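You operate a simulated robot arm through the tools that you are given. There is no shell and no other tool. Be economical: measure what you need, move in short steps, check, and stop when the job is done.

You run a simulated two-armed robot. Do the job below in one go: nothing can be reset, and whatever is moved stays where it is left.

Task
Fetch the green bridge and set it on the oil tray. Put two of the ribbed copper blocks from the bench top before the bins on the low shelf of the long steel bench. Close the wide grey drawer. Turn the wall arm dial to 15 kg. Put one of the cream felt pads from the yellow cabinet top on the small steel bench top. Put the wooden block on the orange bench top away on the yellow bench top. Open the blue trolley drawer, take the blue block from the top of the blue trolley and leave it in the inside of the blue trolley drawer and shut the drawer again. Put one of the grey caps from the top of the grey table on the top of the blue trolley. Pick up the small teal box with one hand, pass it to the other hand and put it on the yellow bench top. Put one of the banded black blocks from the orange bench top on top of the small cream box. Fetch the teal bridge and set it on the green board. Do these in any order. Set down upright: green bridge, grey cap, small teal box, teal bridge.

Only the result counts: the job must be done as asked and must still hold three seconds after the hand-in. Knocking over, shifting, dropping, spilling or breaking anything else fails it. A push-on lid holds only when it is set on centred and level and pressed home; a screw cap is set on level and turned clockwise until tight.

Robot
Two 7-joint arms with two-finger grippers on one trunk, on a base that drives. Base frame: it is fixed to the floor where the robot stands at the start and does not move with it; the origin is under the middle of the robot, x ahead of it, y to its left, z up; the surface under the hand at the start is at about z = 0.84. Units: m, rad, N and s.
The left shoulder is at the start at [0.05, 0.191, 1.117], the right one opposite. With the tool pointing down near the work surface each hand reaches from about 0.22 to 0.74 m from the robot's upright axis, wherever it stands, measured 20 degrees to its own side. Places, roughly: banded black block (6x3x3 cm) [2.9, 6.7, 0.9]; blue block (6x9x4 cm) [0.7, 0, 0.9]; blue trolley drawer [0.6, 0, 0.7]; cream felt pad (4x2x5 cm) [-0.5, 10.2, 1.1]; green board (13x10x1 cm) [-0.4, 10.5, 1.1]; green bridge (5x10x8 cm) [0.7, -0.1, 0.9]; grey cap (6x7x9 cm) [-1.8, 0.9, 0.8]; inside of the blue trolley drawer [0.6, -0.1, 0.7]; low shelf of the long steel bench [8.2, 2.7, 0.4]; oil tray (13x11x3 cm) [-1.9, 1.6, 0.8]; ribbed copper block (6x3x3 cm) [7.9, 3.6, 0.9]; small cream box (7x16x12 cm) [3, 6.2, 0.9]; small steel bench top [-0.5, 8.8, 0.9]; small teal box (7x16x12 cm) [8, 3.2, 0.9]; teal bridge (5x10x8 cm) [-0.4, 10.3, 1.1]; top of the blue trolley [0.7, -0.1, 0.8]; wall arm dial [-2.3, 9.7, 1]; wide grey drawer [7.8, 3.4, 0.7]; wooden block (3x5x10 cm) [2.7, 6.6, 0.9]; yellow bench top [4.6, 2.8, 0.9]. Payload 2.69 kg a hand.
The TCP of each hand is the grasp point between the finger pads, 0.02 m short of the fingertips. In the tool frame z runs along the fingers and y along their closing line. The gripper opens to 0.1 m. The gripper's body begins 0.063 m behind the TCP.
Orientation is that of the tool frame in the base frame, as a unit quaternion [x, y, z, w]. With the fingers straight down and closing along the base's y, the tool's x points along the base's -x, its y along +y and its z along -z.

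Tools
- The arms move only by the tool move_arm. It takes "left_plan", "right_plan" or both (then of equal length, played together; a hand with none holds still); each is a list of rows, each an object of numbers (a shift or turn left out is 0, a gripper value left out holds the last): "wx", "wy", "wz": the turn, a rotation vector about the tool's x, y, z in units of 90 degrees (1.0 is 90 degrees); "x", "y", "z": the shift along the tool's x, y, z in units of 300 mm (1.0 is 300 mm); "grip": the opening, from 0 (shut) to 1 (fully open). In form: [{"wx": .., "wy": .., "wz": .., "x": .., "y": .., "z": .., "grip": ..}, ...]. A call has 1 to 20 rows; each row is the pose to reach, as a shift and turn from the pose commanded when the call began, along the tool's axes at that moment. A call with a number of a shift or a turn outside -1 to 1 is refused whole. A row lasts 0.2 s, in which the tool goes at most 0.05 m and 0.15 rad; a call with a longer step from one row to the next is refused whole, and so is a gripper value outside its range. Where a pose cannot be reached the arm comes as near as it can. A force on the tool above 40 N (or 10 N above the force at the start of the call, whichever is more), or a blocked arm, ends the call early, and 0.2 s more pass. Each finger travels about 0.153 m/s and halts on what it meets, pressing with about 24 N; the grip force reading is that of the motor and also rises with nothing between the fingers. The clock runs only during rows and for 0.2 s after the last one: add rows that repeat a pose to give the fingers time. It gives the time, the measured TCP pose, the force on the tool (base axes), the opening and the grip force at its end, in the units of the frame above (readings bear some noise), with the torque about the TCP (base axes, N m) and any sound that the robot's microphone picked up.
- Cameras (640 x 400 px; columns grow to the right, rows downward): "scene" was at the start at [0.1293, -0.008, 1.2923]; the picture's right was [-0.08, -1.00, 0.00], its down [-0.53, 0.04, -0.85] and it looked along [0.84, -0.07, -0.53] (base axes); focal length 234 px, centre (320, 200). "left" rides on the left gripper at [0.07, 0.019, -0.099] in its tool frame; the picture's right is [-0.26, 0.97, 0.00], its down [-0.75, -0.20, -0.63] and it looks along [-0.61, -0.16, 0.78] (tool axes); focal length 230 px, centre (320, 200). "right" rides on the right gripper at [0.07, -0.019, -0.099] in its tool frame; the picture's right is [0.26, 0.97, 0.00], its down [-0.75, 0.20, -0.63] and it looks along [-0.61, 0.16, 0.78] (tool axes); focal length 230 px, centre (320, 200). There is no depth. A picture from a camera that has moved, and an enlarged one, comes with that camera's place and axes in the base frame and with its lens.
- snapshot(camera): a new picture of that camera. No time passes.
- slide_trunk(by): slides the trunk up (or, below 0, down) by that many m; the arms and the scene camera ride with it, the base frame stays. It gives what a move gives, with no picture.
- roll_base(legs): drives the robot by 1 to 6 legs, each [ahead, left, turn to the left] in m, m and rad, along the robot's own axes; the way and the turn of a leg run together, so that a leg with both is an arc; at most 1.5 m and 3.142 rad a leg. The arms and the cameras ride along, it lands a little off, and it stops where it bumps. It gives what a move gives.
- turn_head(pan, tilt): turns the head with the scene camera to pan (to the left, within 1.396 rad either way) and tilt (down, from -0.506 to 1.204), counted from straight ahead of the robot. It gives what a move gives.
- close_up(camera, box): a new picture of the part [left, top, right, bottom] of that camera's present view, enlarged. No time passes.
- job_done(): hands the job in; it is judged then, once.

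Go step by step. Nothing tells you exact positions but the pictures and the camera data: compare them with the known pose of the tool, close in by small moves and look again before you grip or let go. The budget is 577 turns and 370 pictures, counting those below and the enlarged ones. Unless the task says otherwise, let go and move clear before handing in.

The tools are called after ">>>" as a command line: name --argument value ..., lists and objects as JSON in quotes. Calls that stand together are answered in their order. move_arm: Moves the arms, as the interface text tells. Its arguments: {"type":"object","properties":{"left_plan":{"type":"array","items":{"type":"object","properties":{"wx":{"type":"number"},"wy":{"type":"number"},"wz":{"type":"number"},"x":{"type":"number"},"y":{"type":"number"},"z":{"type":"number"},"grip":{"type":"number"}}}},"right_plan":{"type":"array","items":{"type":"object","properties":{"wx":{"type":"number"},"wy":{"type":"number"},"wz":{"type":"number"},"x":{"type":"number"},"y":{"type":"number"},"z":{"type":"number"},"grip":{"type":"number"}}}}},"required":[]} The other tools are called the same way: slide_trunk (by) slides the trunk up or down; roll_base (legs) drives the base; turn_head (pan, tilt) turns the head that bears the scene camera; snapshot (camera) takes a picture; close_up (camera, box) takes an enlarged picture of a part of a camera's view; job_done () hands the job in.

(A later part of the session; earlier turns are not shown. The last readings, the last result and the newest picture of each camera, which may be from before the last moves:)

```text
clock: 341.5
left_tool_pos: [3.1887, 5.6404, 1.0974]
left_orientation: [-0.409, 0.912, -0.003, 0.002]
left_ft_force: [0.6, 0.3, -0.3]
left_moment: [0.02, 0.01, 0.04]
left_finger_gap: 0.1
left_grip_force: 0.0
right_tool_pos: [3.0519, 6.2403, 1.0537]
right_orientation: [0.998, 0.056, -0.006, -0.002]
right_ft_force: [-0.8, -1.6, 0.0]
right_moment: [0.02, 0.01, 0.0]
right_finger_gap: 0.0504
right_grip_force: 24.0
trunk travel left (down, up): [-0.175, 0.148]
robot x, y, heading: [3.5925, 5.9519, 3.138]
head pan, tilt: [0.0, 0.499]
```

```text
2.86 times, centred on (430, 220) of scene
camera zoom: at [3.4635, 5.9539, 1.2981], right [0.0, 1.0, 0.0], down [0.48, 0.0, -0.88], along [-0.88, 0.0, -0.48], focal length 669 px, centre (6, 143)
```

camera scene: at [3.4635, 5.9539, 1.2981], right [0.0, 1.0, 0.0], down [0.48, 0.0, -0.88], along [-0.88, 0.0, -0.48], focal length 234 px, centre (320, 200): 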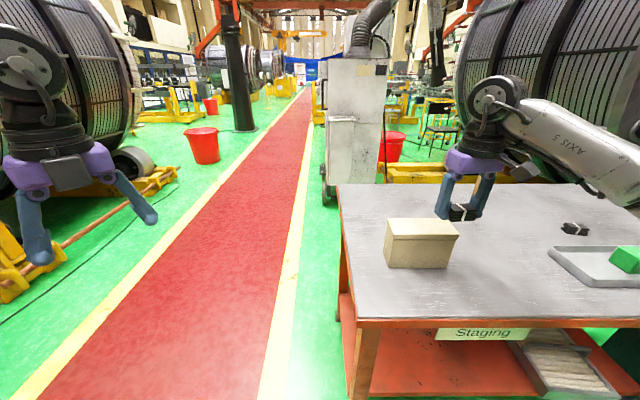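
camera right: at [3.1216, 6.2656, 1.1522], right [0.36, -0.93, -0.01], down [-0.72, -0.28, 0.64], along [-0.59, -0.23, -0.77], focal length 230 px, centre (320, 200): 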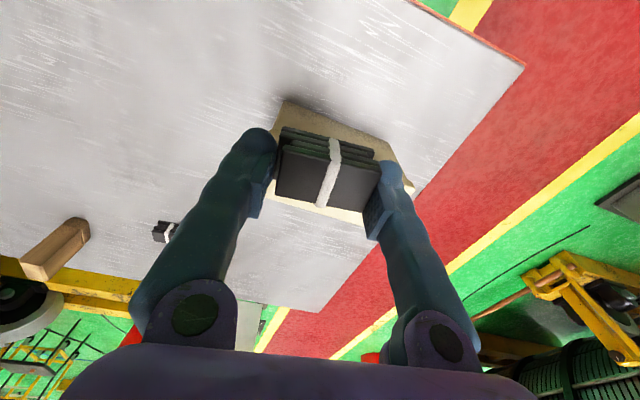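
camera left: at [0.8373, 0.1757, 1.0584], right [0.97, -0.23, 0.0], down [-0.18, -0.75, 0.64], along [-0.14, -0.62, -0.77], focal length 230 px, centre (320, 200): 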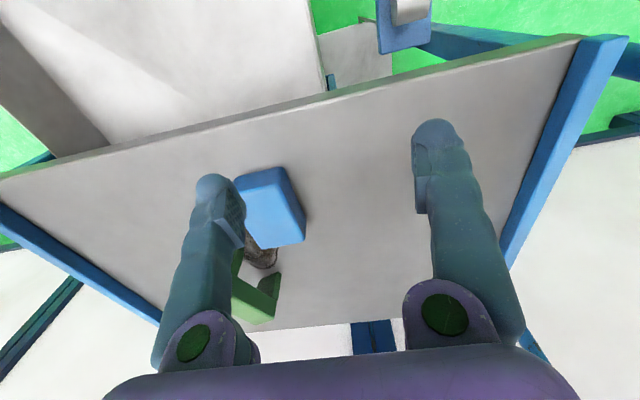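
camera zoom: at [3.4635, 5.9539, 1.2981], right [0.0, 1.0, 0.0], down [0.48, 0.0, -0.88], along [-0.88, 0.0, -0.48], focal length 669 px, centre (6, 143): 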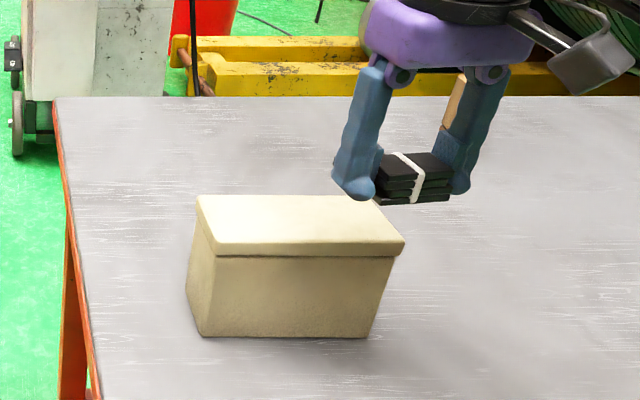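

>>> move_arm --right_plan '[{"wz": 0.03, "x": -0.1, "y": 0.05, "grip": 0}, {"wz": 0.065, "x": -0.199, "y": 0.102}, {"wz": 0.065, "x": -0.199, "y": 0.102, "z": 0.08}, {"wz": 0.065, "x": -0.199, "y": 0.102, "z": 0.14}, {"wz": 0.065, "x": -0.199, "y": 0.102, "z": 0.16}]'

>>> close_up --camera "scene" --box '[360, 150, 500, 290]'

>>> snapshot --camera "right"

```text
clock: 342.7
left_tool_pos: [3.188, 5.6419, 1.0975]
left_orientation: [-0.409, 0.912, -0.003, 0.002]
left_ft_force: [0.4, 0.0, -1.0]
left_moment: [0.0, 0.06, 0.04]
left_finger_gap: 0.1001
left_grip_force: 0.0
right_tool_pos: [2.9966, 6.2036, 1.0067]
right_orientation: [1.0, 0.004, -0.006, -0.001]
right_ft_force: [-0.4, 0.1, 0.1]
right_moment: [-0.03, 0.01, 0.0]
right_finger_gap: 0.0506
right_grip_force: 24.6
trunk travel left (down, up): [-0.175, 0.148]
robot x, y, heading: [3.5938, 5.9557, 3.138]
head pan, tilt: [0.0, 0.499]
```

```text
2.86 times, centred on (430, 220) of scene
camera zoom: at [3.4635, 5.9543, 1.2981], right [0.0, 1.0, 0.0], down [0.48, 0.0, -0.88], along [-0.88, 0.0, -0.48], focal length 669 px, centre (6, 143)
```

zoom: 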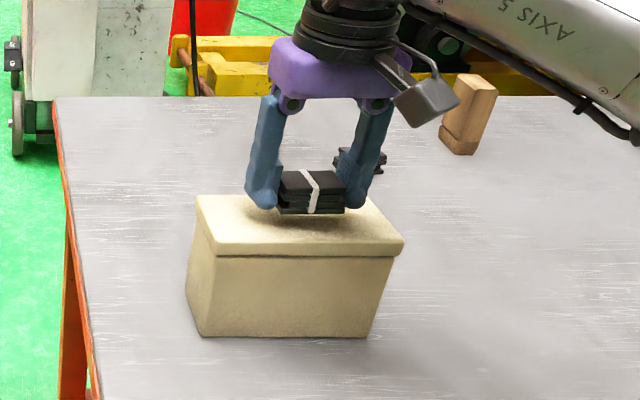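

```text
270 pictures are left
camera right: at [3.0679, 6.2226, 1.1042], right [0.27, -0.96, 0.0], down [-0.74, -0.21, 0.64], along [-0.61, -0.17, -0.77], focal length 230 px, centre (320, 200)
```

right: 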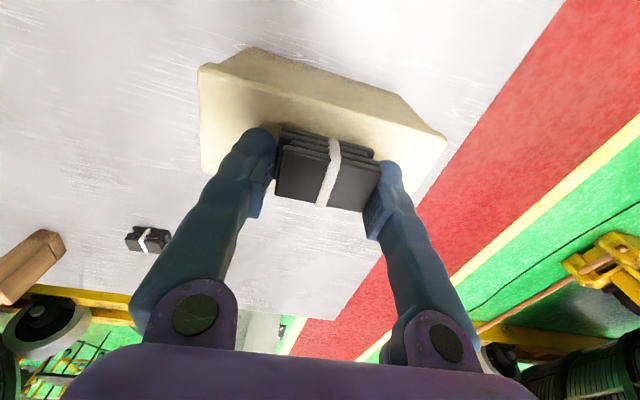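

>>> move_arm --right_plan '[{"z": 0.015, "grip": 0}, {"z": 0.03}, {"z": 0.04}, {"z": 0.05}, {"z": 0.06}, {"z": 0.07}, {"z": 0.08}, {"z": 0.09}, {"z": 0.1}]'

>>> close_up --camera "scene" --box '[360, 150, 500, 290]'

```text
clock: 344.5
left_tool_pos: [3.1894, 5.6412, 1.098]
left_orientation: [-0.409, 0.913, -0.004, 0.0]
left_ft_force: [-0.9, -0.5, -0.5]
left_moment: [0.0, 0.01, -0.02]
left_finger_gap: 0.0999
left_grip_force: 0.0
right_tool_pos: [2.9942, 6.2034, 0.9901]
right_orientation: [1.0, 0.005, -0.014, 0.001]
right_ft_force: [3.4, 0.5, 13.3]
right_moment: [0.11, -0.23, 0.06]
right_finger_gap: 0.0504
right_grip_force: 24.2
trunk travel left (down, up): [-0.175, 0.148]
robot x, y, heading: [3.5966, 5.9594, 3.138]
head pan, tilt: [0.0, 0.499]
stopped in row 8 (right hand): the force on the tool passed its limit at 43 N (the readings are from after the stop); the commanded pose is now the measured one
```

```text
2.86 times, centred on (430, 220) of scene
camera zoom: at [3.4649, 5.9539, 1.298], right [0.0, 1.0, 0.0], down [0.48, 0.0, -0.88], along [-0.88, 0.0, -0.48], focal length 669 px, centre (6, 143)
```

zoom: 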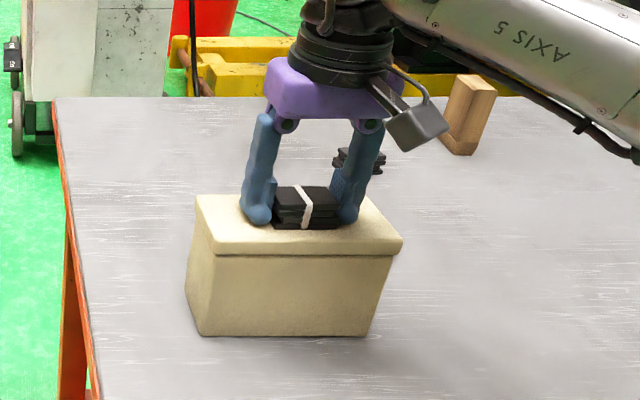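

>>> move_arm --right_plan '[{"z": -0.003, "grip": 0.55}, {"z": -0.005, "grip": 0.7}, {"z": -0.006, "grip": 0.75}, {"z": -0.08}, {"z": -0.2}, {"z": -0.32}]'

>>> close_up --camera "scene" --box '[360, 150, 500, 290]'

```text
clock: 345.9
left_tool_pos: [3.1896, 5.6399, 1.0971]
left_orientation: [-0.409, 0.912, -0.004, 0.002]
left_ft_force: [0.8, -0.8, -0.1]
left_moment: [0.03, 0.0, 0.0]
left_finger_gap: 0.1
left_grip_force: 0.1
right_tool_pos: [2.9958, 6.2049, 1.0812]
right_orientation: [1.0, 0.004, -0.01, 0.0]
right_ft_force: [0.3, 0.4, 0.6]
right_moment: [-0.01, 0.0, 0.05]
right_finger_gap: 0.075
right_grip_force: 0.0
trunk travel left (down, up): [-0.175, 0.148]
robot x, y, heading: [3.5925, 5.9541, 3.137]
head pan, tilt: [0.0, 0.499]
```

```text
2.86 times, centred on (430, 220) of scene
camera zoom: at [3.4639, 5.954, 1.2981], right [0.0, 1.0, 0.0], down [0.48, 0.0, -0.88], along [-0.88, 0.0, -0.48], focal length 669 px, centre (6, 143)
```

zoom: 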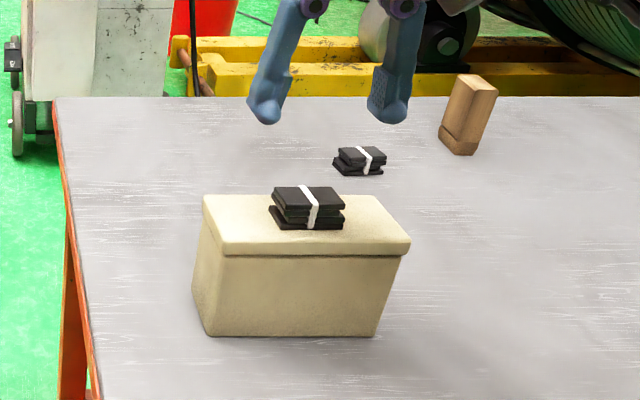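

Done: the banded block sits on the cream box. The wooden block near (2.68, 6.57) must be reached from the bench's west side, so I drive round via the red road.

>>> move_arm --right_plan '[{"z": -0.06, "x": 0.12}, {"z": -0.06, "x": 0.24}, {"z": -0.06, "x": 0.36}, {"z": -0.06, "x": 0.48}, {"z": -0.06, "x": 0.6}]'

>>> roll_base --legs '[[0, 0.85, 0], [1.45, 0, 0], [0, 0, 1.57], [0, 0, 1.57]]'

>>> turn_head --pan 1.0 --tilt 0.45

>>> snapshot --camera "scene"

```text
clock: 347.1
left_tool_pos: [3.1892, 5.6398, 1.0977]
left_orientation: [-0.409, 0.912, -0.003, 0.002]
left_ft_force: [0.2, -0.5, 0.3]
left_moment: [-0.02, 0.02, 0.01]
left_finger_gap: 0.0998
left_grip_force: 0.1
right_tool_pos: [3.179, 6.2068, 1.0968]
right_orientation: [1.0, 0.004, -0.011, 0.0]
right_ft_force: [-0.8, -0.2, 0.6]
right_moment: [0.0, 0.0, 0.0]
right_finger_gap: 0.0751
right_grip_force: 0.0
trunk travel left (down, up): [-0.175, 0.148]
robot x, y, heading: [3.5954, 5.9537, 3.138]
head pan, tilt: [0.0, 0.499]
```

```text
clock: 369.3
left_tool_pos: [2.5724, 5.385, 1.0969]
left_orientation: [0.923, 0.385, -0.002, -0.003]
left_ft_force: [-0.3, -0.3, -0.3]
left_moment: [0.01, -0.01, 0.02]
left_finger_gap: 0.0999
left_grip_force: 0.1
right_tool_pos: [2.554, 4.8205, 1.0973]
right_orientation: [0.022, 1.0, 0.0, 0.011]
right_ft_force: [-0.1, 0.0, -0.4]
right_moment: [-0.02, -0.01, -0.02]
right_finger_gap: 0.0746
right_grip_force: 0.0
trunk travel left (down, up): [-0.175, 0.148]
robot x, y, heading: [2.1513, 5.0933, -0.055]
head pan, tilt: [0.0, 0.499]
```

```text
clock: 370.6
left_tool_pos: [2.5727, 5.386, 1.0978]
left_orientation: [0.923, 0.384, -0.002, -0.003]
left_ft_force: [0.3, 0.3, 0.4]
left_moment: [0.01, 0.01, 0.01]
left_finger_gap: 0.1001
left_grip_force: 0.0
right_tool_pos: [2.5548, 4.8201, 1.0961]
right_orientation: [0.023, 1.0, 0.001, 0.009]
right_ft_force: [0.0, -0.4, 0.0]
right_moment: [-0.01, 0.02, 0.01]
right_finger_gap: 0.0749
right_grip_force: 0.1
trunk travel left (down, up): [-0.175, 0.148]
robot x, y, heading: [2.1499, 5.0941, -0.051]
head pan, tilt: [1.0, 0.45]
```

```text
267 pictures are left
camera scene: at [2.2449, 5.1641, 1.3026], right [0.81, -0.59, 0.0], down [-0.25, -0.35, -0.9], along [0.53, 0.73, -0.44], focal length 234 px, centre (320, 200)
```

scene: 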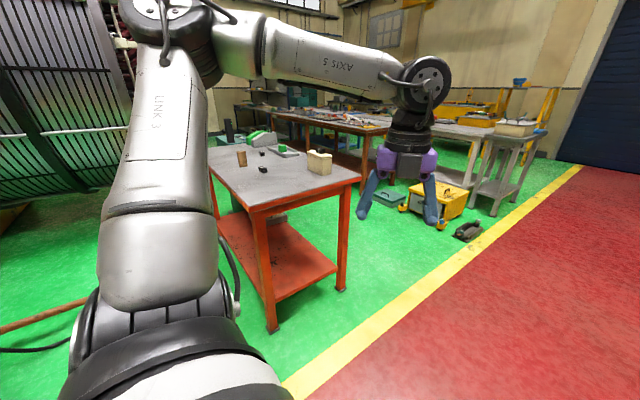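

>>> roll_base --legs '[[0, 0, 0.051], [-0.04, 1.35, 0]]'

>>> turn_head --pan 1.1 --tilt 0.35

>>> snapshot --camera "scene"

>>> snapshot --camera "right"

```text
clock: 382.3
left_tool_pos: [2.5309, 6.722, 1.0979]
left_orientation: [0.914, 0.406, -0.001, -0.004]
left_ft_force: [-0.3, -0.3, -0.2]
left_moment: [0.01, 0.01, -0.02]
left_finger_gap: 0.0998
left_grip_force: 0.1
right_tool_pos: [2.5369, 6.1557, 1.097]
right_orientation: [0.002, 1.0, 0.001, 0.011]
right_ft_force: [0.0, -0.1, -0.1]
right_moment: [0.04, 0.04, -0.01]
right_finger_gap: 0.0748
right_grip_force: 0.0
trunk travel left (down, up): [-0.175, 0.148]
robot x, y, heading: [2.1232, 6.4096, -0.009]
head pan, tilt: [1.0, 0.45]
stopped in leg 2: the robot was blocked; the commanded pose is now the measured one
```

```text
clock: 382.9
left_tool_pos: [2.5309, 6.7215, 1.0976]
left_orientation: [0.914, 0.405, -0.002, -0.003]
left_ft_force: [-0.4, 0.2, -0.3]
left_moment: [0.01, 0.0, -0.01]
left_finger_gap: 0.1001
left_grip_force: 0.2
right_tool_pos: [2.5364, 6.1558, 1.0958]
right_orientation: [0.001, 1.0, 0.0, 0.01]
right_ft_force: [-1.0, -0.2, -0.4]
right_moment: [0.0, 0.0, 0.0]
right_finger_gap: 0.0748
right_grip_force: 0.1
trunk travel left (down, up): [-0.175, 0.148]
robot x, y, heading: [2.1223, 6.4145, -0.013]
head pan, tilt: [1.1, 0.351]
```

```text
266 pictures are left
camera scene: at [2.2054, 6.4928, 1.3117], right [0.88, -0.47, 0.0], down [-0.16, -0.3, -0.94], along [0.44, 0.83, -0.34], focal length 234 px, centre (320, 200)
```

scene: 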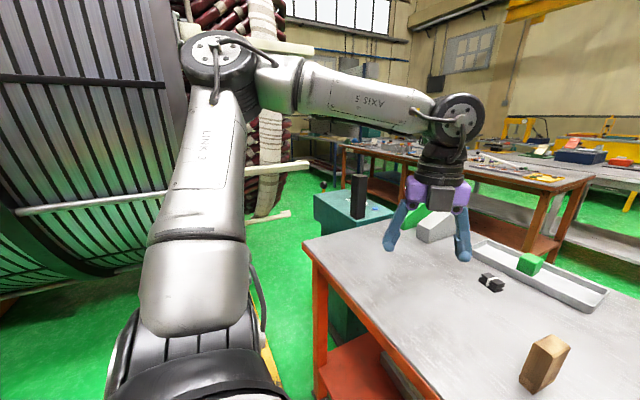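

```text
265 pictures are left
camera right: at [2.4647, 6.1372, 1.1936], right [-0.26, 0.97, 0.0], down [0.74, 0.2, 0.65], along [0.63, 0.16, -0.76], focal length 230 px, centre (320, 200)
```

right: 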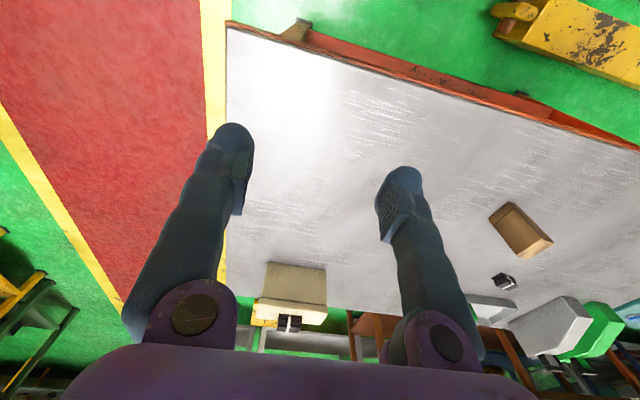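

The base stopped with the left elbow close to the drum. From here I try whether the right hand can cross over to the wooden block.

>>> roll_base --legs '[[0, -0.04, 0.01]]'

>>> move_arm --right_plan '[{"y": 0.14, "x": -0.04}, {"y": 0.28, "x": -0.08}, {"y": 0.42, "x": -0.12}, {"y": 0.56, "x": -0.16}, {"y": 0.7, "x": -0.2}, {"y": 0.84, "x": -0.24}, {"y": 0.98, "x": -0.28}]'

>>> snapshot --camera "right"

```text
clock: 384.0
left_tool_pos: [2.5259, 6.6848, 1.0976]
left_orientation: [0.913, 0.409, -0.001, -0.004]
left_ft_force: [0.7, -1.1, 0.5]
left_moment: [-0.01, 0.03, 0.0]
left_finger_gap: 0.1001
left_grip_force: 0.1
right_tool_pos: [2.5377, 6.1199, 1.0964]
right_orientation: [-0.003, 1.0, 0.001, 0.009]
right_ft_force: [0.7, -0.2, 0.4]
right_moment: [0.0, 0.01, -0.01]
right_finger_gap: 0.075
right_grip_force: 0.0
trunk travel left (down, up): [-0.175, 0.148]
robot x, y, heading: [2.1228, 6.3726, -0.009]
head pan, tilt: [1.1, 0.351]
```

```text
clock: 385.6
left_tool_pos: [2.5272, 6.6868, 1.0969]
left_orientation: [0.912, 0.41, -0.002, -0.003]
left_ft_force: [0.3, 0.2, -0.2]
left_moment: [-0.01, -0.02, -0.03]
left_finger_gap: 0.1003
left_grip_force: 0.1
right_tool_pos: [2.6202, 6.4134, 1.0989]
right_orientation: [-0.003, 1.0, 0.0, 0.011]
right_ft_force: [-0.5, 0.7, 0.7]
right_moment: [0.0, 0.02, 0.02]
right_finger_gap: 0.075
right_grip_force: 0.0
trunk travel left (down, up): [-0.175, 0.148]
robot x, y, heading: [2.1194, 6.3703, -0.006]
head pan, tilt: [1.1, 0.351]
```

```text
264 pictures are left
camera right: at [2.5488, 6.3938, 1.196], right [-0.26, 0.96, -0.01], down [0.74, 0.2, 0.65], along [0.62, 0.17, -0.76], focal length 230 px, centre (320, 200)
```

right: 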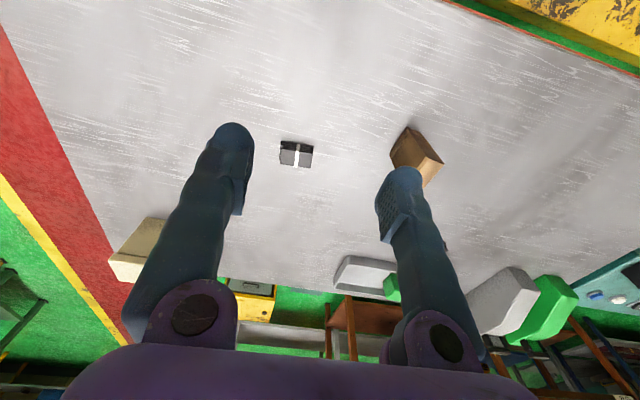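

>>> move_arm --left_plan '[{"x": -0.05, "y": -0.06, "z": -0.1}, {"x": -0.1, "y": -0.12, "z": -0.2}, {"x": -0.16, "y": -0.18, "z": -0.3}, {"x": -0.21, "y": -0.24, "z": -0.4}, {"x": -0.27, "y": -0.3, "z": -0.5}]'

>>> move_arm --right_plan '[{"y": 0.12, "x": -0.05}, {"y": 0.24, "x": -0.1}, {"y": 0.36, "x": -0.12}, {"y": 0.48, "x": -0.15}]'

>>> turn_head --pan 0.2 --tilt 0.7

>>> snapshot --camera "scene"

>>> snapshot --camera "right"

```text
clock: 386.8
left_tool_pos: [2.4051, 6.685, 1.2481]
left_orientation: [0.912, 0.409, -0.001, -0.003]
left_ft_force: [-0.2, 0.0, 0.7]
left_moment: [0.01, -0.03, 0.01]
left_finger_gap: 0.0999
left_grip_force: 0.1
right_tool_pos: [2.6191, 6.4106, 1.1002]
right_orientation: [-0.003, 1.0, 0.001, 0.011]
right_ft_force: [-0.6, 0.0, 0.1]
right_moment: [-0.02, -0.02, 0.0]
right_finger_gap: 0.075
right_grip_force: 0.0
trunk travel left (down, up): [-0.175, 0.148]
robot x, y, heading: [2.1214, 6.3794, -0.004]
head pan, tilt: [1.1, 0.351]
```

```text
clock: 387.8
left_tool_pos: [2.4072, 6.6852, 1.2461]
left_orientation: [0.913, 0.409, -0.002, -0.002]
left_ft_force: [-0.8, 0.4, 0.5]
left_moment: [0.0, 0.0, 0.0]
left_finger_gap: 0.1
left_grip_force: 0.1
right_tool_pos: [2.6501, 6.4979, 1.1003]
right_orientation: [-0.004, 1.0, 0.001, 0.011]
right_ft_force: [0.1, 0.0, 0.2]
right_moment: [0.01, 0.03, -0.01]
right_finger_gap: 0.0751
right_grip_force: 0.1
right hand out of reach, approached as far as the arm can: row 3, 4
trunk travel left (down, up): [-0.175, 0.148]
robot x, y, heading: [2.1202, 6.3749, -0.006]
head pan, tilt: [1.1, 0.351]
```

```text
clock: 389.0
left_tool_pos: [2.4075, 6.6849, 1.2471]
left_orientation: [0.912, 0.41, -0.002, -0.003]
left_ft_force: [-0.7, 0.5, 0.2]
left_moment: [0.01, -0.01, -0.02]
left_finger_gap: 0.1
left_grip_force: 0.1
right_tool_pos: [2.6496, 6.4965, 1.1005]
right_orientation: [-0.002, 1.0, 0.001, 0.011]
right_ft_force: [0.1, 0.5, 0.7]
right_moment: [0.01, -0.01, 0.01]
right_finger_gap: 0.075
right_grip_force: 0.0
trunk travel left (down, up): [-0.175, 0.148]
robot x, y, heading: [2.1206, 6.3735, -0.004]
head pan, tilt: [0.201, 0.7]
```

```text
263 pictures are left
camera scene: at [2.245, 6.3872, 1.2804], right [0.2, -0.98, 0.0], down [-0.63, -0.13, -0.77], along [0.75, 0.15, -0.64], focal length 234 px, centre (320, 200)
```

scene: 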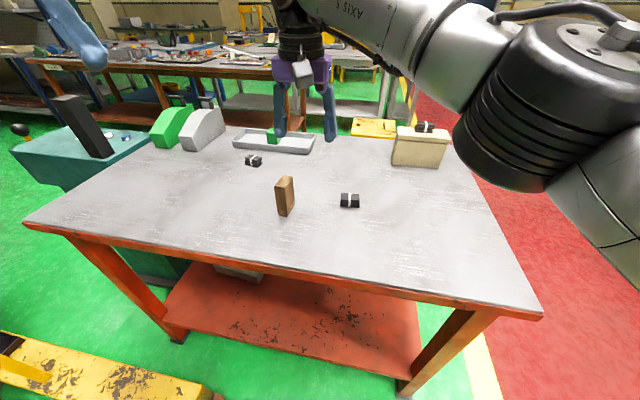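

```text
262 pictures are left
camera right: at [2.5787, 6.4783, 1.1973], right [-0.26, 0.96, 0.0], down [0.74, 0.2, 0.65], along [0.62, 0.17, -0.76], focal length 230 px, centre (320, 200)
```

right: 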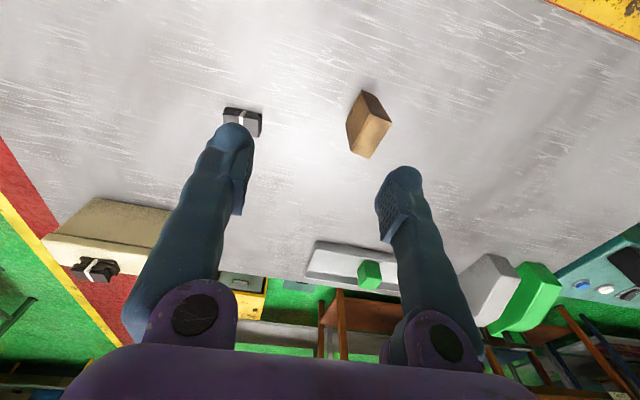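

>>> roll_base --legs '[[0, 0.015, 0.1]]'

>>> close_up --camera "right" --box '[260, 60, 420, 200]'

>>> close_up --camera "scene" --box '[240, 150, 360, 240]'

```text
clock: 389.9
left_tool_pos: [2.3738, 6.7274, 1.2479]
left_orientation: [0.891, 0.455, -0.002, -0.003]
left_ft_force: [-0.5, -0.5, -0.1]
left_moment: [-0.02, -0.02, 0.01]
left_finger_gap: 0.1
left_grip_force: 0.0
right_tool_pos: [2.6333, 6.5652, 1.1003]
right_orientation: [-0.052, 0.999, 0.001, 0.011]
right_ft_force: [0.0, 0.0, 0.3]
right_moment: [-0.05, 0.01, 0.06]
right_finger_gap: 0.075
right_grip_force: 0.1
trunk travel left (down, up): [-0.175, 0.148]
robot x, y, heading: [2.1225, 6.3849, 0.094]
head pan, tilt: [0.201, 0.7]
```

```text
2.86 times, centred on (340, 130) of right
camera zoom: at [2.5648, 6.5386, 1.1974], right [-0.36, 0.93, 0.0], down [0.71, 0.28, 0.65], along [0.6, 0.23, -0.76], focal length 657 px, centre (263, 400)
```

zoom: 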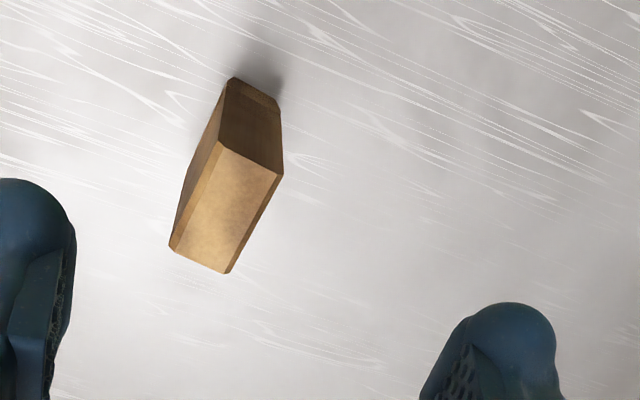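

```text
4.44 times, centred on (300, 195) of scene
camera zoom: at [2.2418, 6.4147, 1.2804], right [0.29, -0.96, 0.0], down [-0.62, -0.19, -0.76], along [0.73, 0.22, -0.64], focal length 1041 px, centre (409, 222)
```

zoom: 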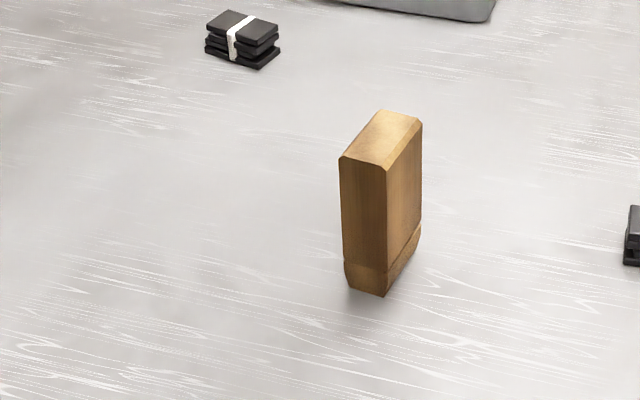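

The wooden block stands at (2.671, 6.563), 2.6 cm thick roughly along y. I lower over it and grip.

>>> move_arm --right_plan '[{"wz": 0.06, "wy": 0.014, "x": -0.06, "y": -0.01, "z": 0.05, "grip": 0.7}, {"wz": 0.128, "wy": 0.014, "x": -0.112, "y": -0.02, "z": 0.15}, {"wz": 0.128, "wy": 0.014, "x": -0.112, "y": -0.02, "z": 0.27}, {"wz": 0.128, "wy": 0.014, "x": -0.112, "y": -0.02, "z": 0.35}]'

>>> snapshot --camera "right"

```text
clock: 390.9
left_tool_pos: [2.3749, 6.7275, 1.246]
left_orientation: [0.891, 0.454, -0.002, -0.003]
left_ft_force: [-0.2, -0.7, -0.2]
left_moment: [-0.04, 0.01, -0.01]
left_finger_gap: 0.0997
left_grip_force: 0.1
right_tool_pos: [2.67, 6.561, 0.9968]
right_orientation: [0.048, 0.999, 0.003, 0.002]
right_ft_force: [0.0, 0.6, -0.2]
right_moment: [-0.01, 0.04, -0.01]
right_finger_gap: 0.0701
right_grip_force: 0.1
right hand out of reach, approached as far as the arm can: row 1, 2, 3
trunk travel left (down, up): [-0.175, 0.148]
robot x, y, heading: [2.1194, 6.3885, 0.1]
head pan, tilt: [0.201, 0.7]
```

```text
259 pictures are left
camera right: at [2.5995, 6.5475, 1.0941], right [-0.16, 0.99, 0.01], down [0.77, 0.12, 0.63], along [0.62, 0.11, -0.77], focal length 230 px, centre (320, 200)
```

right: 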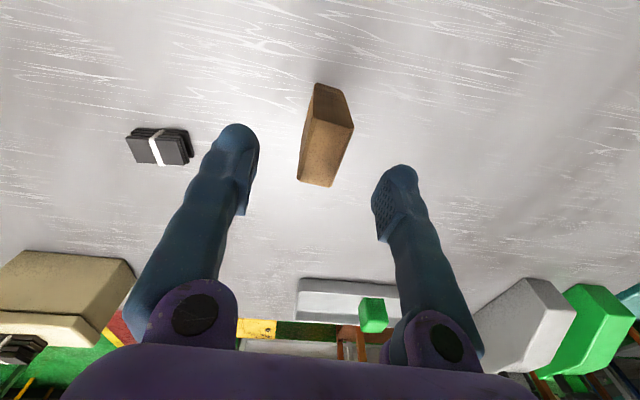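

>>> move_arm --right_plan '[{"z": 0.1}, {"z": 0.18}, {"z": 0.245}, {"z": 0.245, "grip": 0}, {"z": 0.245}, {"z": 0.245}, {"z": 0.245}]'

>>> move_arm --right_plan '[{"z": -0.12, "grip": 0}, {"z": -0.24}, {"z": -0.36}, {"z": -0.48}, {"z": -0.55}]'

>>> snapshot --camera "right"

```text
clock: 392.5
left_tool_pos: [2.3733, 6.7261, 1.2474]
left_orientation: [0.891, 0.454, -0.003, -0.003]
left_ft_force: [0.4, -0.1, 0.6]
left_moment: [0.0, -0.02, -0.01]
left_finger_gap: 0.0999
left_grip_force: 0.0
right_tool_pos: [2.6713, 6.5619, 0.9228]
right_orientation: [0.048, 0.999, 0.002, 0.0]
right_ft_force: [-0.3, 0.3, 0.1]
right_moment: [0.02, 0.0, 0.02]
right_finger_gap: 0.0267
right_grip_force: 23.9
trunk travel left (down, up): [-0.175, 0.148]
robot x, y, heading: [2.1234, 6.3856, 0.095]
head pan, tilt: [0.201, 0.7]
```

```text
clock: 393.7
left_tool_pos: [2.3737, 6.7263, 1.2465]
left_orientation: [0.891, 0.453, -0.002, -0.003]
left_ft_force: [0.9, 0.6, -0.4]
left_moment: [0.0, 0.03, -0.04]
left_finger_gap: 0.0999
left_grip_force: 0.0
right_tool_pos: [2.6677, 6.5439, 1.0715]
right_orientation: [0.049, 0.999, 0.003, 0.0]
right_ft_force: [0.0, -0.5, -1.0]
right_moment: [0.0, 0.0, -0.01]
right_finger_gap: 0.0268
right_grip_force: 24.2
right hand out of reach, approached as far as the arm can: row 3, 4, 5
trunk travel left (down, up): [-0.175, 0.148]
robot x, y, heading: [2.1194, 6.3902, 0.095]
head pan, tilt: [0.201, 0.7]
```

```text
258 pictures are left
camera right: at [2.5979, 6.5314, 1.1695], right [-0.16, 0.99, 0.01], down [0.77, 0.12, 0.63], along [0.62, 0.11, -0.78], focal length 230 px, centre (320, 200)
```

right: 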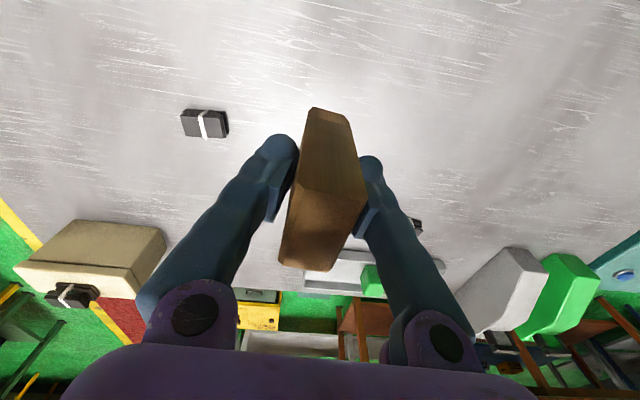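

Wooden block in hand. I bring the hand back to its own side, then drive to the yellow bench.

>>> move_arm --right_plan '[{"y": -0.12, "x": 0.03}, {"y": -0.24, "x": 0.06}, {"y": -0.36, "x": 0.09}, {"y": -0.48, "x": 0.12}, {"y": -0.6, "x": 0.15}, {"y": -0.72, "x": 0.18}, {"y": -0.84, "x": 0.2, "z": -0.05}, {"y": -0.96, "x": 0.22, "z": -0.1}]' --left_plan '[{"z": 0.0}, {"z": 0.08}, {"z": 0.16}, {"z": 0.24}, {"z": 0.32}, {"z": 0.4}, {"z": 0.5}, {"z": 0.5}]'

>>> roll_base --legs '[[-0.08, 0, -0.095], [0, -1.3, 0], [0.5, -0.1, 0], [1.15, 0, 0]]'

>>> turn_head --pan -0.3 --tilt 0.4

>>> snapshot --camera "scene"

```text
clock: 395.5
left_tool_pos: [2.3706, 6.7255, 1.0978]
left_orientation: [0.891, 0.454, -0.002, -0.003]
left_ft_force: [-0.6, 0.2, -0.2]
left_moment: [0.02, -0.01, -0.02]
left_finger_gap: 0.0999
left_grip_force: 0.1
right_tool_pos: [2.5736, 6.2635, 1.097]
right_orientation: [0.047, 0.999, 0.003, -0.001]
right_ft_force: [0.2, 0.0, -0.2]
right_moment: [0.02, -0.01, -0.03]
right_finger_gap: 0.0266
right_grip_force: 23.8
trunk travel left (down, up): [-0.175, 0.148]
robot x, y, heading: [2.1229, 6.39, 0.098]
head pan, tilt: [0.201, 0.7]
```

```text
clock: 415.7
left_tool_pos: [3.9813, 5.3153, 1.0981]
left_orientation: [0.912, 0.41, -0.003, -0.002]
left_ft_force: [0.5, 0.2, -0.2]
left_moment: [-0.01, -0.03, 0.02]
left_finger_gap: 0.1002
left_grip_force: 0.0
right_tool_pos: [4.1402, 4.8358, 1.0973]
right_orientation: [0.096, 0.995, 0.003, 0.001]
right_ft_force: [-1.2, -0.5, -1.2]
right_moment: [0.01, 0.01, -0.03]
right_finger_gap: 0.0268
right_grip_force: 23.9
trunk travel left (down, up): [-0.175, 0.148]
robot x, y, heading: [3.6985, 4.9997, -0.002]
head pan, tilt: [0.201, 0.7]
```

```text
clock: 416.6
left_tool_pos: [3.9812, 5.3151, 1.0986]
left_orientation: [0.912, 0.409, -0.002, -0.004]
left_ft_force: [-0.5, 0.0, -0.7]
left_moment: [0.0, -0.02, -0.01]
left_finger_gap: 0.1
left_grip_force: 0.0
right_tool_pos: [4.1384, 4.8367, 1.0975]
right_orientation: [0.096, 0.995, 0.003, 0.001]
right_ft_force: [-0.4, 0.6, -0.2]
right_moment: [0.01, -0.01, -0.01]
right_finger_gap: 0.0267
right_grip_force: 23.7
trunk travel left (down, up): [-0.175, 0.148]
robot x, y, heading: [3.6987, 5.0009, -0.002]
head pan, tilt: [-0.3, 0.4]
```

```text
257 pictures are left
camera scene: at [3.8283, 4.9725, 1.3072], right [-0.3, -0.95, 0.0], down [-0.37, 0.12, -0.92], along [0.88, -0.27, -0.39], focal length 234 px, centre (320, 200)
```

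scene: 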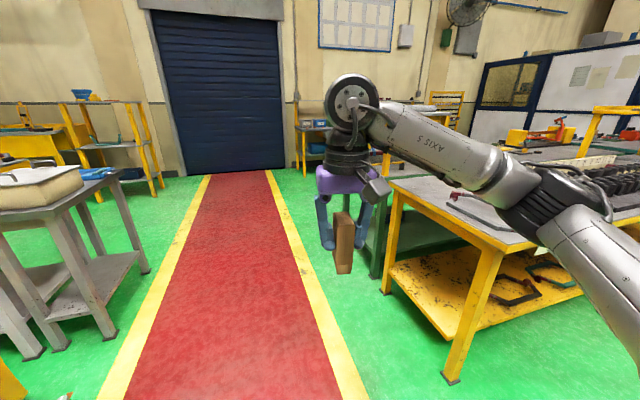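

I turn to face the yellow bench's north end and look for a free spot on its top.

>>> roll_base --legs '[[0, 0, -1.57], [0, 0.95, 0]]'

>>> turn_head --pan 0 --tilt 0.6

>>> snapshot --camera "scene"

```text
clock: 429.0
left_tool_pos: [4.9558, 4.7307, 1.0985]
left_orientation: [0.938, -0.346, 0.0, -0.003]
left_ft_force: [0.6, -1.0, 0.1]
left_moment: [-0.01, 0.02, -0.02]
left_finger_gap: 0.1
left_grip_force: 0.1
right_tool_pos: [4.4796, 4.5649, 1.0961]
right_orientation: [0.767, 0.641, 0.002, 0.002]
right_ft_force: [-0.3, -0.2, -1.7]
right_moment: [0.04, 0.02, 0.0]
right_finger_gap: 0.0267
right_grip_force: 23.7
trunk travel left (down, up): [-0.175, 0.148]
robot x, y, heading: [4.6352, 5.0071, -1.555]
head pan, tilt: [-0.3, 0.4]
```

```text
clock: 429.8
left_tool_pos: [4.9557, 4.7314, 1.0981]
left_orientation: [0.938, -0.346, 0.0, -0.003]
left_ft_force: [-0.3, 0.5, -0.6]
left_moment: [0.01, -0.05, -0.03]
left_finger_gap: 0.1
left_grip_force: 0.0
right_tool_pos: [4.48, 4.5654, 1.0973]
right_orientation: [0.766, 0.643, 0.001, 0.002]
right_ft_force: [-0.1, 0.9, -1.5]
right_moment: [-0.02, -0.01, 0.0]
right_finger_gap: 0.0269
right_grip_force: 24.1
trunk travel left (down, up): [-0.175, 0.148]
robot x, y, heading: [4.6391, 5.0058, -1.552]
head pan, tilt: [0.0, 0.6]
```

```text
256 pictures are left
camera scene: at [4.6384, 4.8786, 1.2891], right [-1.0, -0.02, 0.0], down [-0.01, 0.56, -0.83], along [0.01, -0.83, -0.56], focal length 234 px, centre (320, 200)
```

scene: 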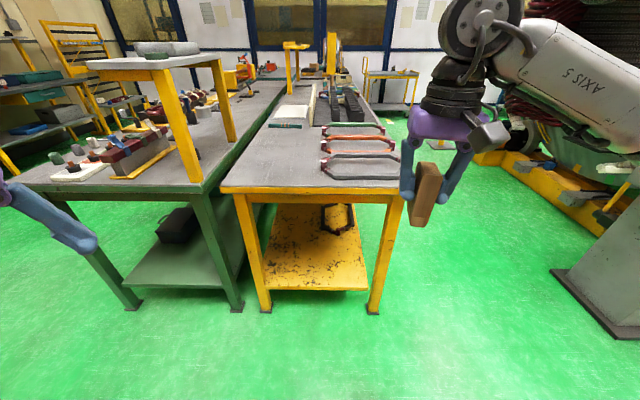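

The east half of the bench's north end is free. I drive closer so the right hand can set the wooden block around (4.75, 4.05).

>>> roll_base --legs '[[0.34, 0.28, -0.018]]'

>>> snapshot --camera "scene"

>>> snapshot --camera "right"

```text
clock: 432.9
left_tool_pos: [5.2313, 4.388, 1.0981]
left_orientation: [0.934, -0.356, 0.001, -0.003]
left_ft_force: [-0.9, -0.1, 0.1]
left_moment: [0.0, -0.01, -0.03]
left_finger_gap: 0.1001
left_grip_force: 0.0
right_tool_pos: [4.7512, 4.2319, 1.0969]
right_orientation: [0.773, 0.635, 0.002, 0.001]
right_ft_force: [0.2, -0.1, -0.6]
right_moment: [0.02, 0.01, 0.0]
right_finger_gap: 0.0269
right_grip_force: 23.4
trunk travel left (down, up): [-0.175, 0.148]
robot x, y, heading: [4.9172, 4.6737, -1.576]
head pan, tilt: [0.0, 0.6]
```

```text
255 pictures are left
camera scene: at [4.9169, 4.5415, 1.289], right [-1.0, 0.0, 0.0], down [0.0, 0.57, -0.82], along [0.0, -0.82, -0.57], focal length 234 px, centre (320, 200)
```

scene: 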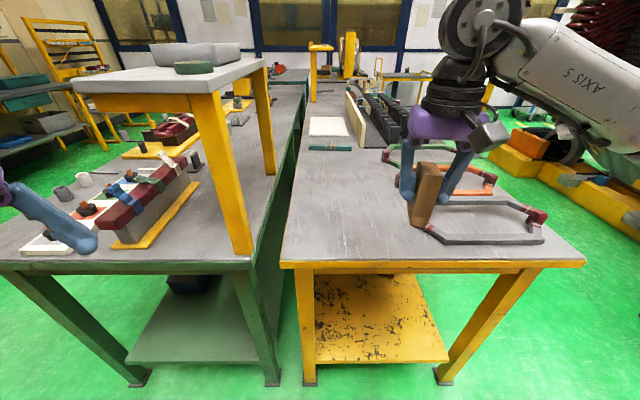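

```text
254 pictures are left
camera right: at [4.7471, 4.3032, 1.1954], right [1.0, 0.06, 0.0], down [0.05, -0.78, 0.63], along [0.04, -0.63, -0.78], focal length 230 px, centre (320, 200)
```

right: 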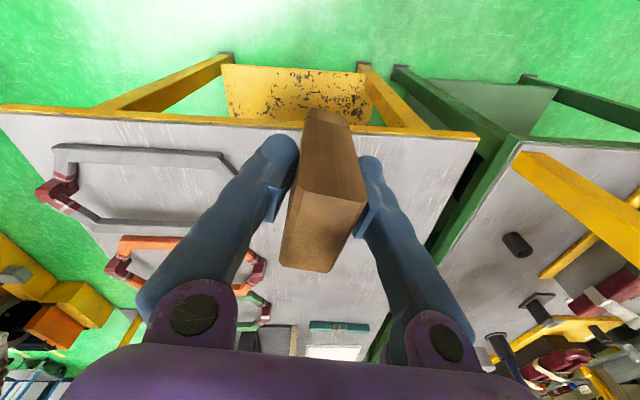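

>>> move_arm --right_plan '[{"x": -0.12, "y": 0.06, "grip": 0}, {"x": -0.24, "y": 0.13}, {"x": -0.37, "y": 0.2, "z": 0.05}, {"x": -0.49, "y": 0.267, "z": 0.12}, {"x": -0.49, "y": 0.267, "z": 0.25}, {"x": -0.49, "y": 0.267, "z": 0.37}, {"x": -0.49, "y": 0.267, "z": 0.43}]'

>>> snapshot --camera "scene"

```text
clock: 434.4
left_tool_pos: [5.2303, 4.3882, 1.0983]
left_orientation: [0.934, -0.356, 0.0, -0.004]
left_ft_force: [-0.2, -0.1, -0.5]
left_moment: [0.01, -0.01, 0.0]
left_finger_gap: 0.1
left_grip_force: 0.1
right_tool_pos: [4.8016, 4.071, 0.9692]
right_orientation: [0.773, 0.635, 0.002, 0.002]
right_ft_force: [0.2, 0.5, -0.4]
right_moment: [0.0, 0.02, -0.01]
right_finger_gap: 0.0269
right_grip_force: 24.3
trunk travel left (down, up): [-0.175, 0.148]
robot x, y, heading: [4.9164, 4.6708, -1.577]
head pan, tilt: [0.0, 0.6]
```

```text
253 pictures are left
camera scene: at [4.9166, 4.5417, 1.289], right [-1.0, 0.0, 0.0], down [0.0, 0.57, -0.82], along [0.0, -0.82, -0.57], focal length 234 px, centre (320, 200)
```

scene: 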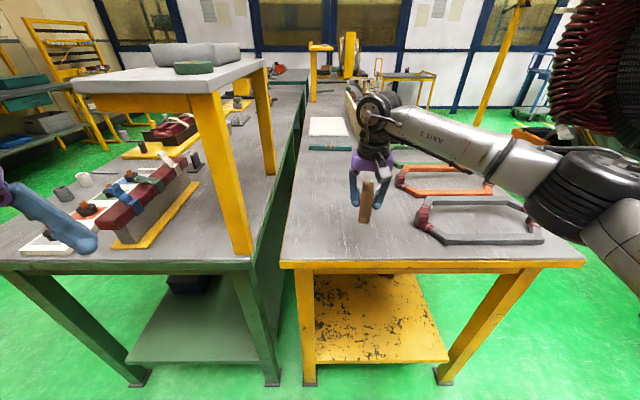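

>>> move_arm --right_plan '[{"z": 0.03, "grip": 0}, {"z": 0.05}, {"z": 0.065}, {"z": 0.08}, {"z": 0.095}, {"z": 0.11}, {"z": 0.125}, {"z": 0.14}, {"z": 0.155}, {"z": 0.17}]'

```text
clock: 436.6
left_tool_pos: [5.2309, 4.3891, 1.0981]
left_orientation: [0.934, -0.357, 0.001, -0.003]
left_ft_force: [0.8, -0.6, 0.7]
left_moment: [-0.01, 0.02, 0.01]
left_finger_gap: 0.0998
left_grip_force: 0.0
right_tool_pos: [4.8024, 4.0713, 0.9219]
right_orientation: [0.774, 0.633, 0.0, 0.004]
right_ft_force: [-1.7, 0.1, 19.0]
right_moment: [0.24, 0.06, 0.02]
right_finger_gap: 0.0268
right_grip_force: 23.8
trunk travel left (down, up): [-0.175, 0.148]
robot x, y, heading: [4.9158, 4.6699, -1.572]
head pan, tilt: [0.0, 0.6]
```

>>> move_arm --right_plan '[{"z": -0.004, "grip": 0.4}, {"z": -0.004, "grip": 0.6}, {"z": -0.004}, {"z": -0.1}, {"z": -0.22}, {"z": -0.34}, {"z": -0.46}, {"z": -0.58}]'

>>> snapshot --camera "scene"

```text
clock: 438.4
left_tool_pos: [5.2308, 4.388, 1.0981]
left_orientation: [0.934, -0.357, 0.0, -0.003]
left_ft_force: [0.3, -0.1, -0.5]
left_moment: [0.0, 0.01, 0.01]
left_finger_gap: 0.1
left_grip_force: 0.1
right_tool_pos: [4.8033, 4.074, 1.0926]
right_orientation: [0.772, 0.635, 0.001, 0.002]
right_ft_force: [0.6, 0.6, -0.5]
right_moment: [-0.01, -0.01, 0.0]
right_finger_gap: 0.06
right_grip_force: 0.0
trunk travel left (down, up): [-0.175, 0.148]
robot x, y, heading: [4.9153, 4.6731, -1.571]
head pan, tilt: [0.0, 0.6]
```

```text
252 pictures are left
camera scene: at [4.917, 4.5423, 1.289], right [-1.0, 0.0, 0.0], down [0.0, 0.56, -0.83], along [0.0, -0.83, -0.56], focal length 234 px, centre (320, 200)
```

scene: 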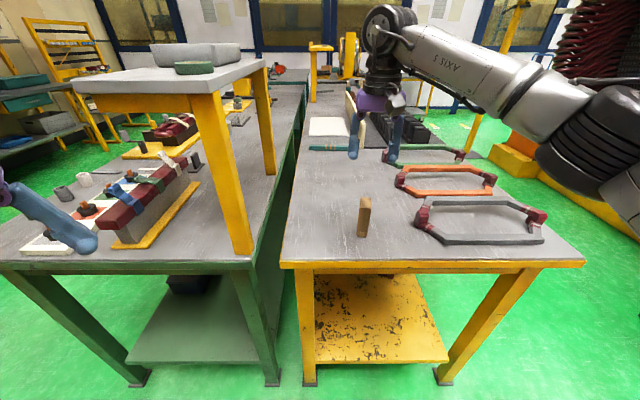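

Wooden block placed. Next the long steel bench in the east: back off, turn east and drive down the road.

>>> move_arm --right_plan '[{"x": 0.14}, {"x": 0.28}, {"x": 0.42}, {"x": 0.56}]'

>>> roll_base --legs '[[-0.4, 0, 0], [0, 0, 1.57], [1.4, -0.1, 0]]'

>>> turn_head --pan -0.6 --tilt 0.3

>>> snapshot --camera "scene"

```text
clock: 439.4
left_tool_pos: [5.2294, 4.387, 1.0989]
left_orientation: [0.935, -0.356, 0.002, -0.003]
left_ft_force: [0.3, 0.6, -0.3]
left_moment: [-0.01, 0.01, 0.01]
left_finger_gap: 0.1
left_grip_force: 0.1
right_tool_pos: [4.8339, 4.2368, 1.0933]
right_orientation: [0.773, 0.635, 0.001, 0.001]
right_ft_force: [0.0, 0.4, -0.3]
right_moment: [-0.02, -0.02, -0.03]
right_finger_gap: 0.0602
right_grip_force: 0.1
trunk travel left (down, up): [-0.175, 0.148]
robot x, y, heading: [4.9176, 4.6691, -1.576]
head pan, tilt: [0.0, 0.6]
```

```text
clock: 452.2
left_tool_pos: [6.5843, 5.2348, 1.0974]
left_orientation: [0.919, 0.393, -0.002, -0.003]
left_ft_force: [0.5, -0.3, -0.2]
left_moment: [0.01, -0.01, -0.01]
left_finger_gap: 0.0996
left_grip_force: 0.2
right_tool_pos: [6.7213, 4.8333, 1.093]
right_orientation: [0.115, 0.993, 0.003, 0.001]
right_ft_force: [-0.6, 0.6, 0.4]
right_moment: [0.0, -0.03, -0.01]
right_finger_gap: 0.0602
right_grip_force: 0.1
trunk travel left (down, up): [-0.175, 0.148]
robot x, y, heading: [6.2924, 4.9279, -0.033]
head pan, tilt: [0.0, 0.6]
```

```text
clock: 453.2
left_tool_pos: [6.5837, 5.235, 1.0984]
left_orientation: [0.919, 0.394, -0.002, -0.003]
left_ft_force: [-0.1, 0.4, 0.1]
left_moment: [0.0, 0.02, 0.03]
left_finger_gap: 0.1
left_grip_force: 0.1
right_tool_pos: [6.7217, 4.8331, 1.0928]
right_orientation: [0.114, 0.994, 0.002, 0.001]
right_ft_force: [0.0, -0.4, -0.5]
right_moment: [-0.01, 0.01, 0.01]
right_finger_gap: 0.0603
right_grip_force: 0.0
trunk travel left (down, up): [-0.175, 0.148]
robot x, y, heading: [6.2922, 4.9291, -0.039]
head pan, tilt: [-0.6, 0.3]
```

```text
251 pictures are left
camera scene: at [6.4065, 4.8731, 1.3165], right [-0.59, -0.8, 0.0], down [-0.24, 0.18, -0.96], along [0.77, -0.57, -0.3], focal length 234 px, centre (320, 200)
```

scene: 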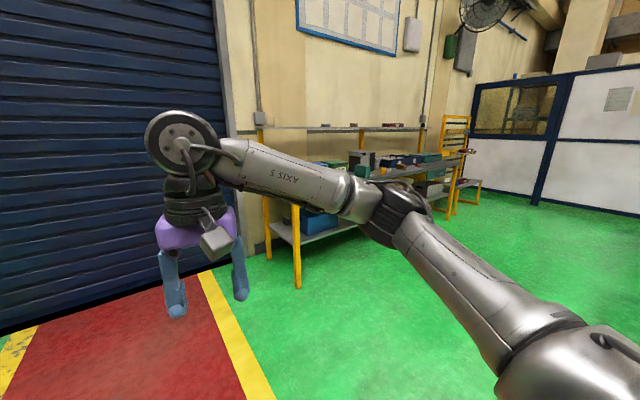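

>>> roll_base --legs '[[0, 0, 0.039], [0.6, -0.5, 0], [0, -1.0, 0]]'

>>> turn_head --pan 0.0 --tilt 0.45

>>> snapshot --camera "scene"

```text
clock: 467.3
left_tool_pos: [7.1587, 3.7256, 1.0985]
left_orientation: [0.916, 0.4, -0.002, -0.002]
left_ft_force: [0.3, -0.4, -0.6]
left_moment: [0.01, 0.0, -0.03]
left_finger_gap: 0.1
left_grip_force: 0.1
right_tool_pos: [7.3015, 3.3252, 1.092]
right_orientation: [0.107, 0.994, 0.002, 0.0]
right_ft_force: [-0.3, -0.2, 0.3]
right_moment: [-0.01, 0.01, -0.01]
right_finger_gap: 0.0599
right_grip_force: 0.0
trunk travel left (down, up): [-0.175, 0.148]
robot x, y, heading: [6.8676, 3.4135, -0.025]
head pan, tilt: [-0.6, 0.3]
```

```text
clock: 468.3
left_tool_pos: [7.1582, 3.7251, 1.0977]
left_orientation: [0.917, 0.4, -0.002, -0.003]
left_ft_force: [-0.4, 0.4, 0.1]
left_moment: [-0.01, 0.03, 0.01]
left_finger_gap: 0.1001
left_grip_force: 0.0
right_tool_pos: [7.3035, 3.3263, 1.093]
right_orientation: [0.107, 0.994, 0.002, 0.001]
right_ft_force: [-0.5, -0.3, -0.4]
right_moment: [0.0, -0.01, -0.05]
right_finger_gap: 0.0599
right_grip_force: 0.1
trunk travel left (down, up): [-0.175, 0.148]
robot x, y, heading: [6.8708, 3.4168, -0.022]
head pan, tilt: [0.0, 0.45]
```

```text
250 pictures are left
camera scene: at [7.002, 3.4127, 1.3026], right [-0.02, -1.0, 0.0], down [-0.43, 0.01, -0.9], along [0.9, -0.02, -0.44], focal length 234 px, centre (320, 200)
```

scene: 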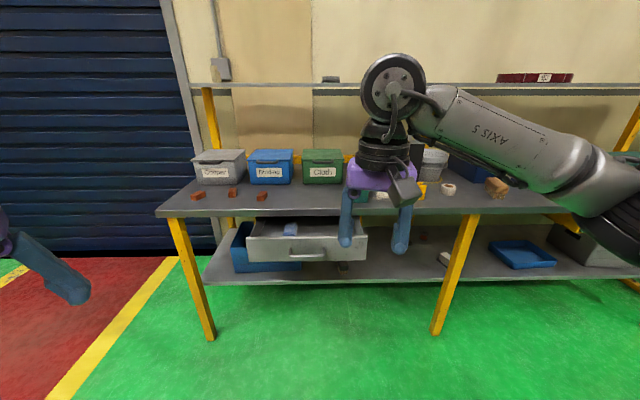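

>>> close_up --camera "scene" --box '[150, 130, 390, 290]'

>>> close_up --camera "scene" --box '[340, 130, 640, 300]'

```text
2.50 times, centred on (270, 210) of scene
camera zoom: at [7.002, 3.4127, 1.3026], right [-0.02, -1.0, 0.0], down [-0.43, 0.01, -0.9], along [0.9, -0.02, -0.44], focal length 586 px, centre (445, 175)
```

zoom: 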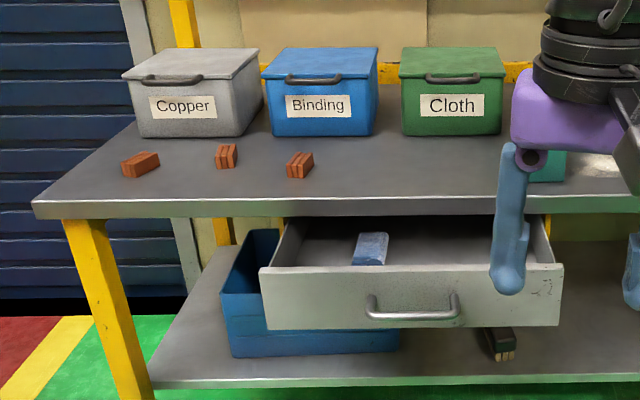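

```text
2.13 times, centred on (490, 215) of scene
camera zoom: at [7.002, 3.4127, 1.3026], right [-0.02, -1.0, 0.0], down [-0.43, 0.01, -0.9], along [0.9, -0.02, -0.44], focal length 500 px, centre (-43, 168)
```

zoom: 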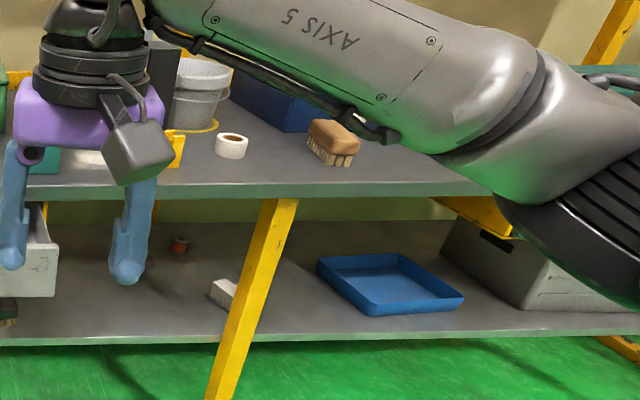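

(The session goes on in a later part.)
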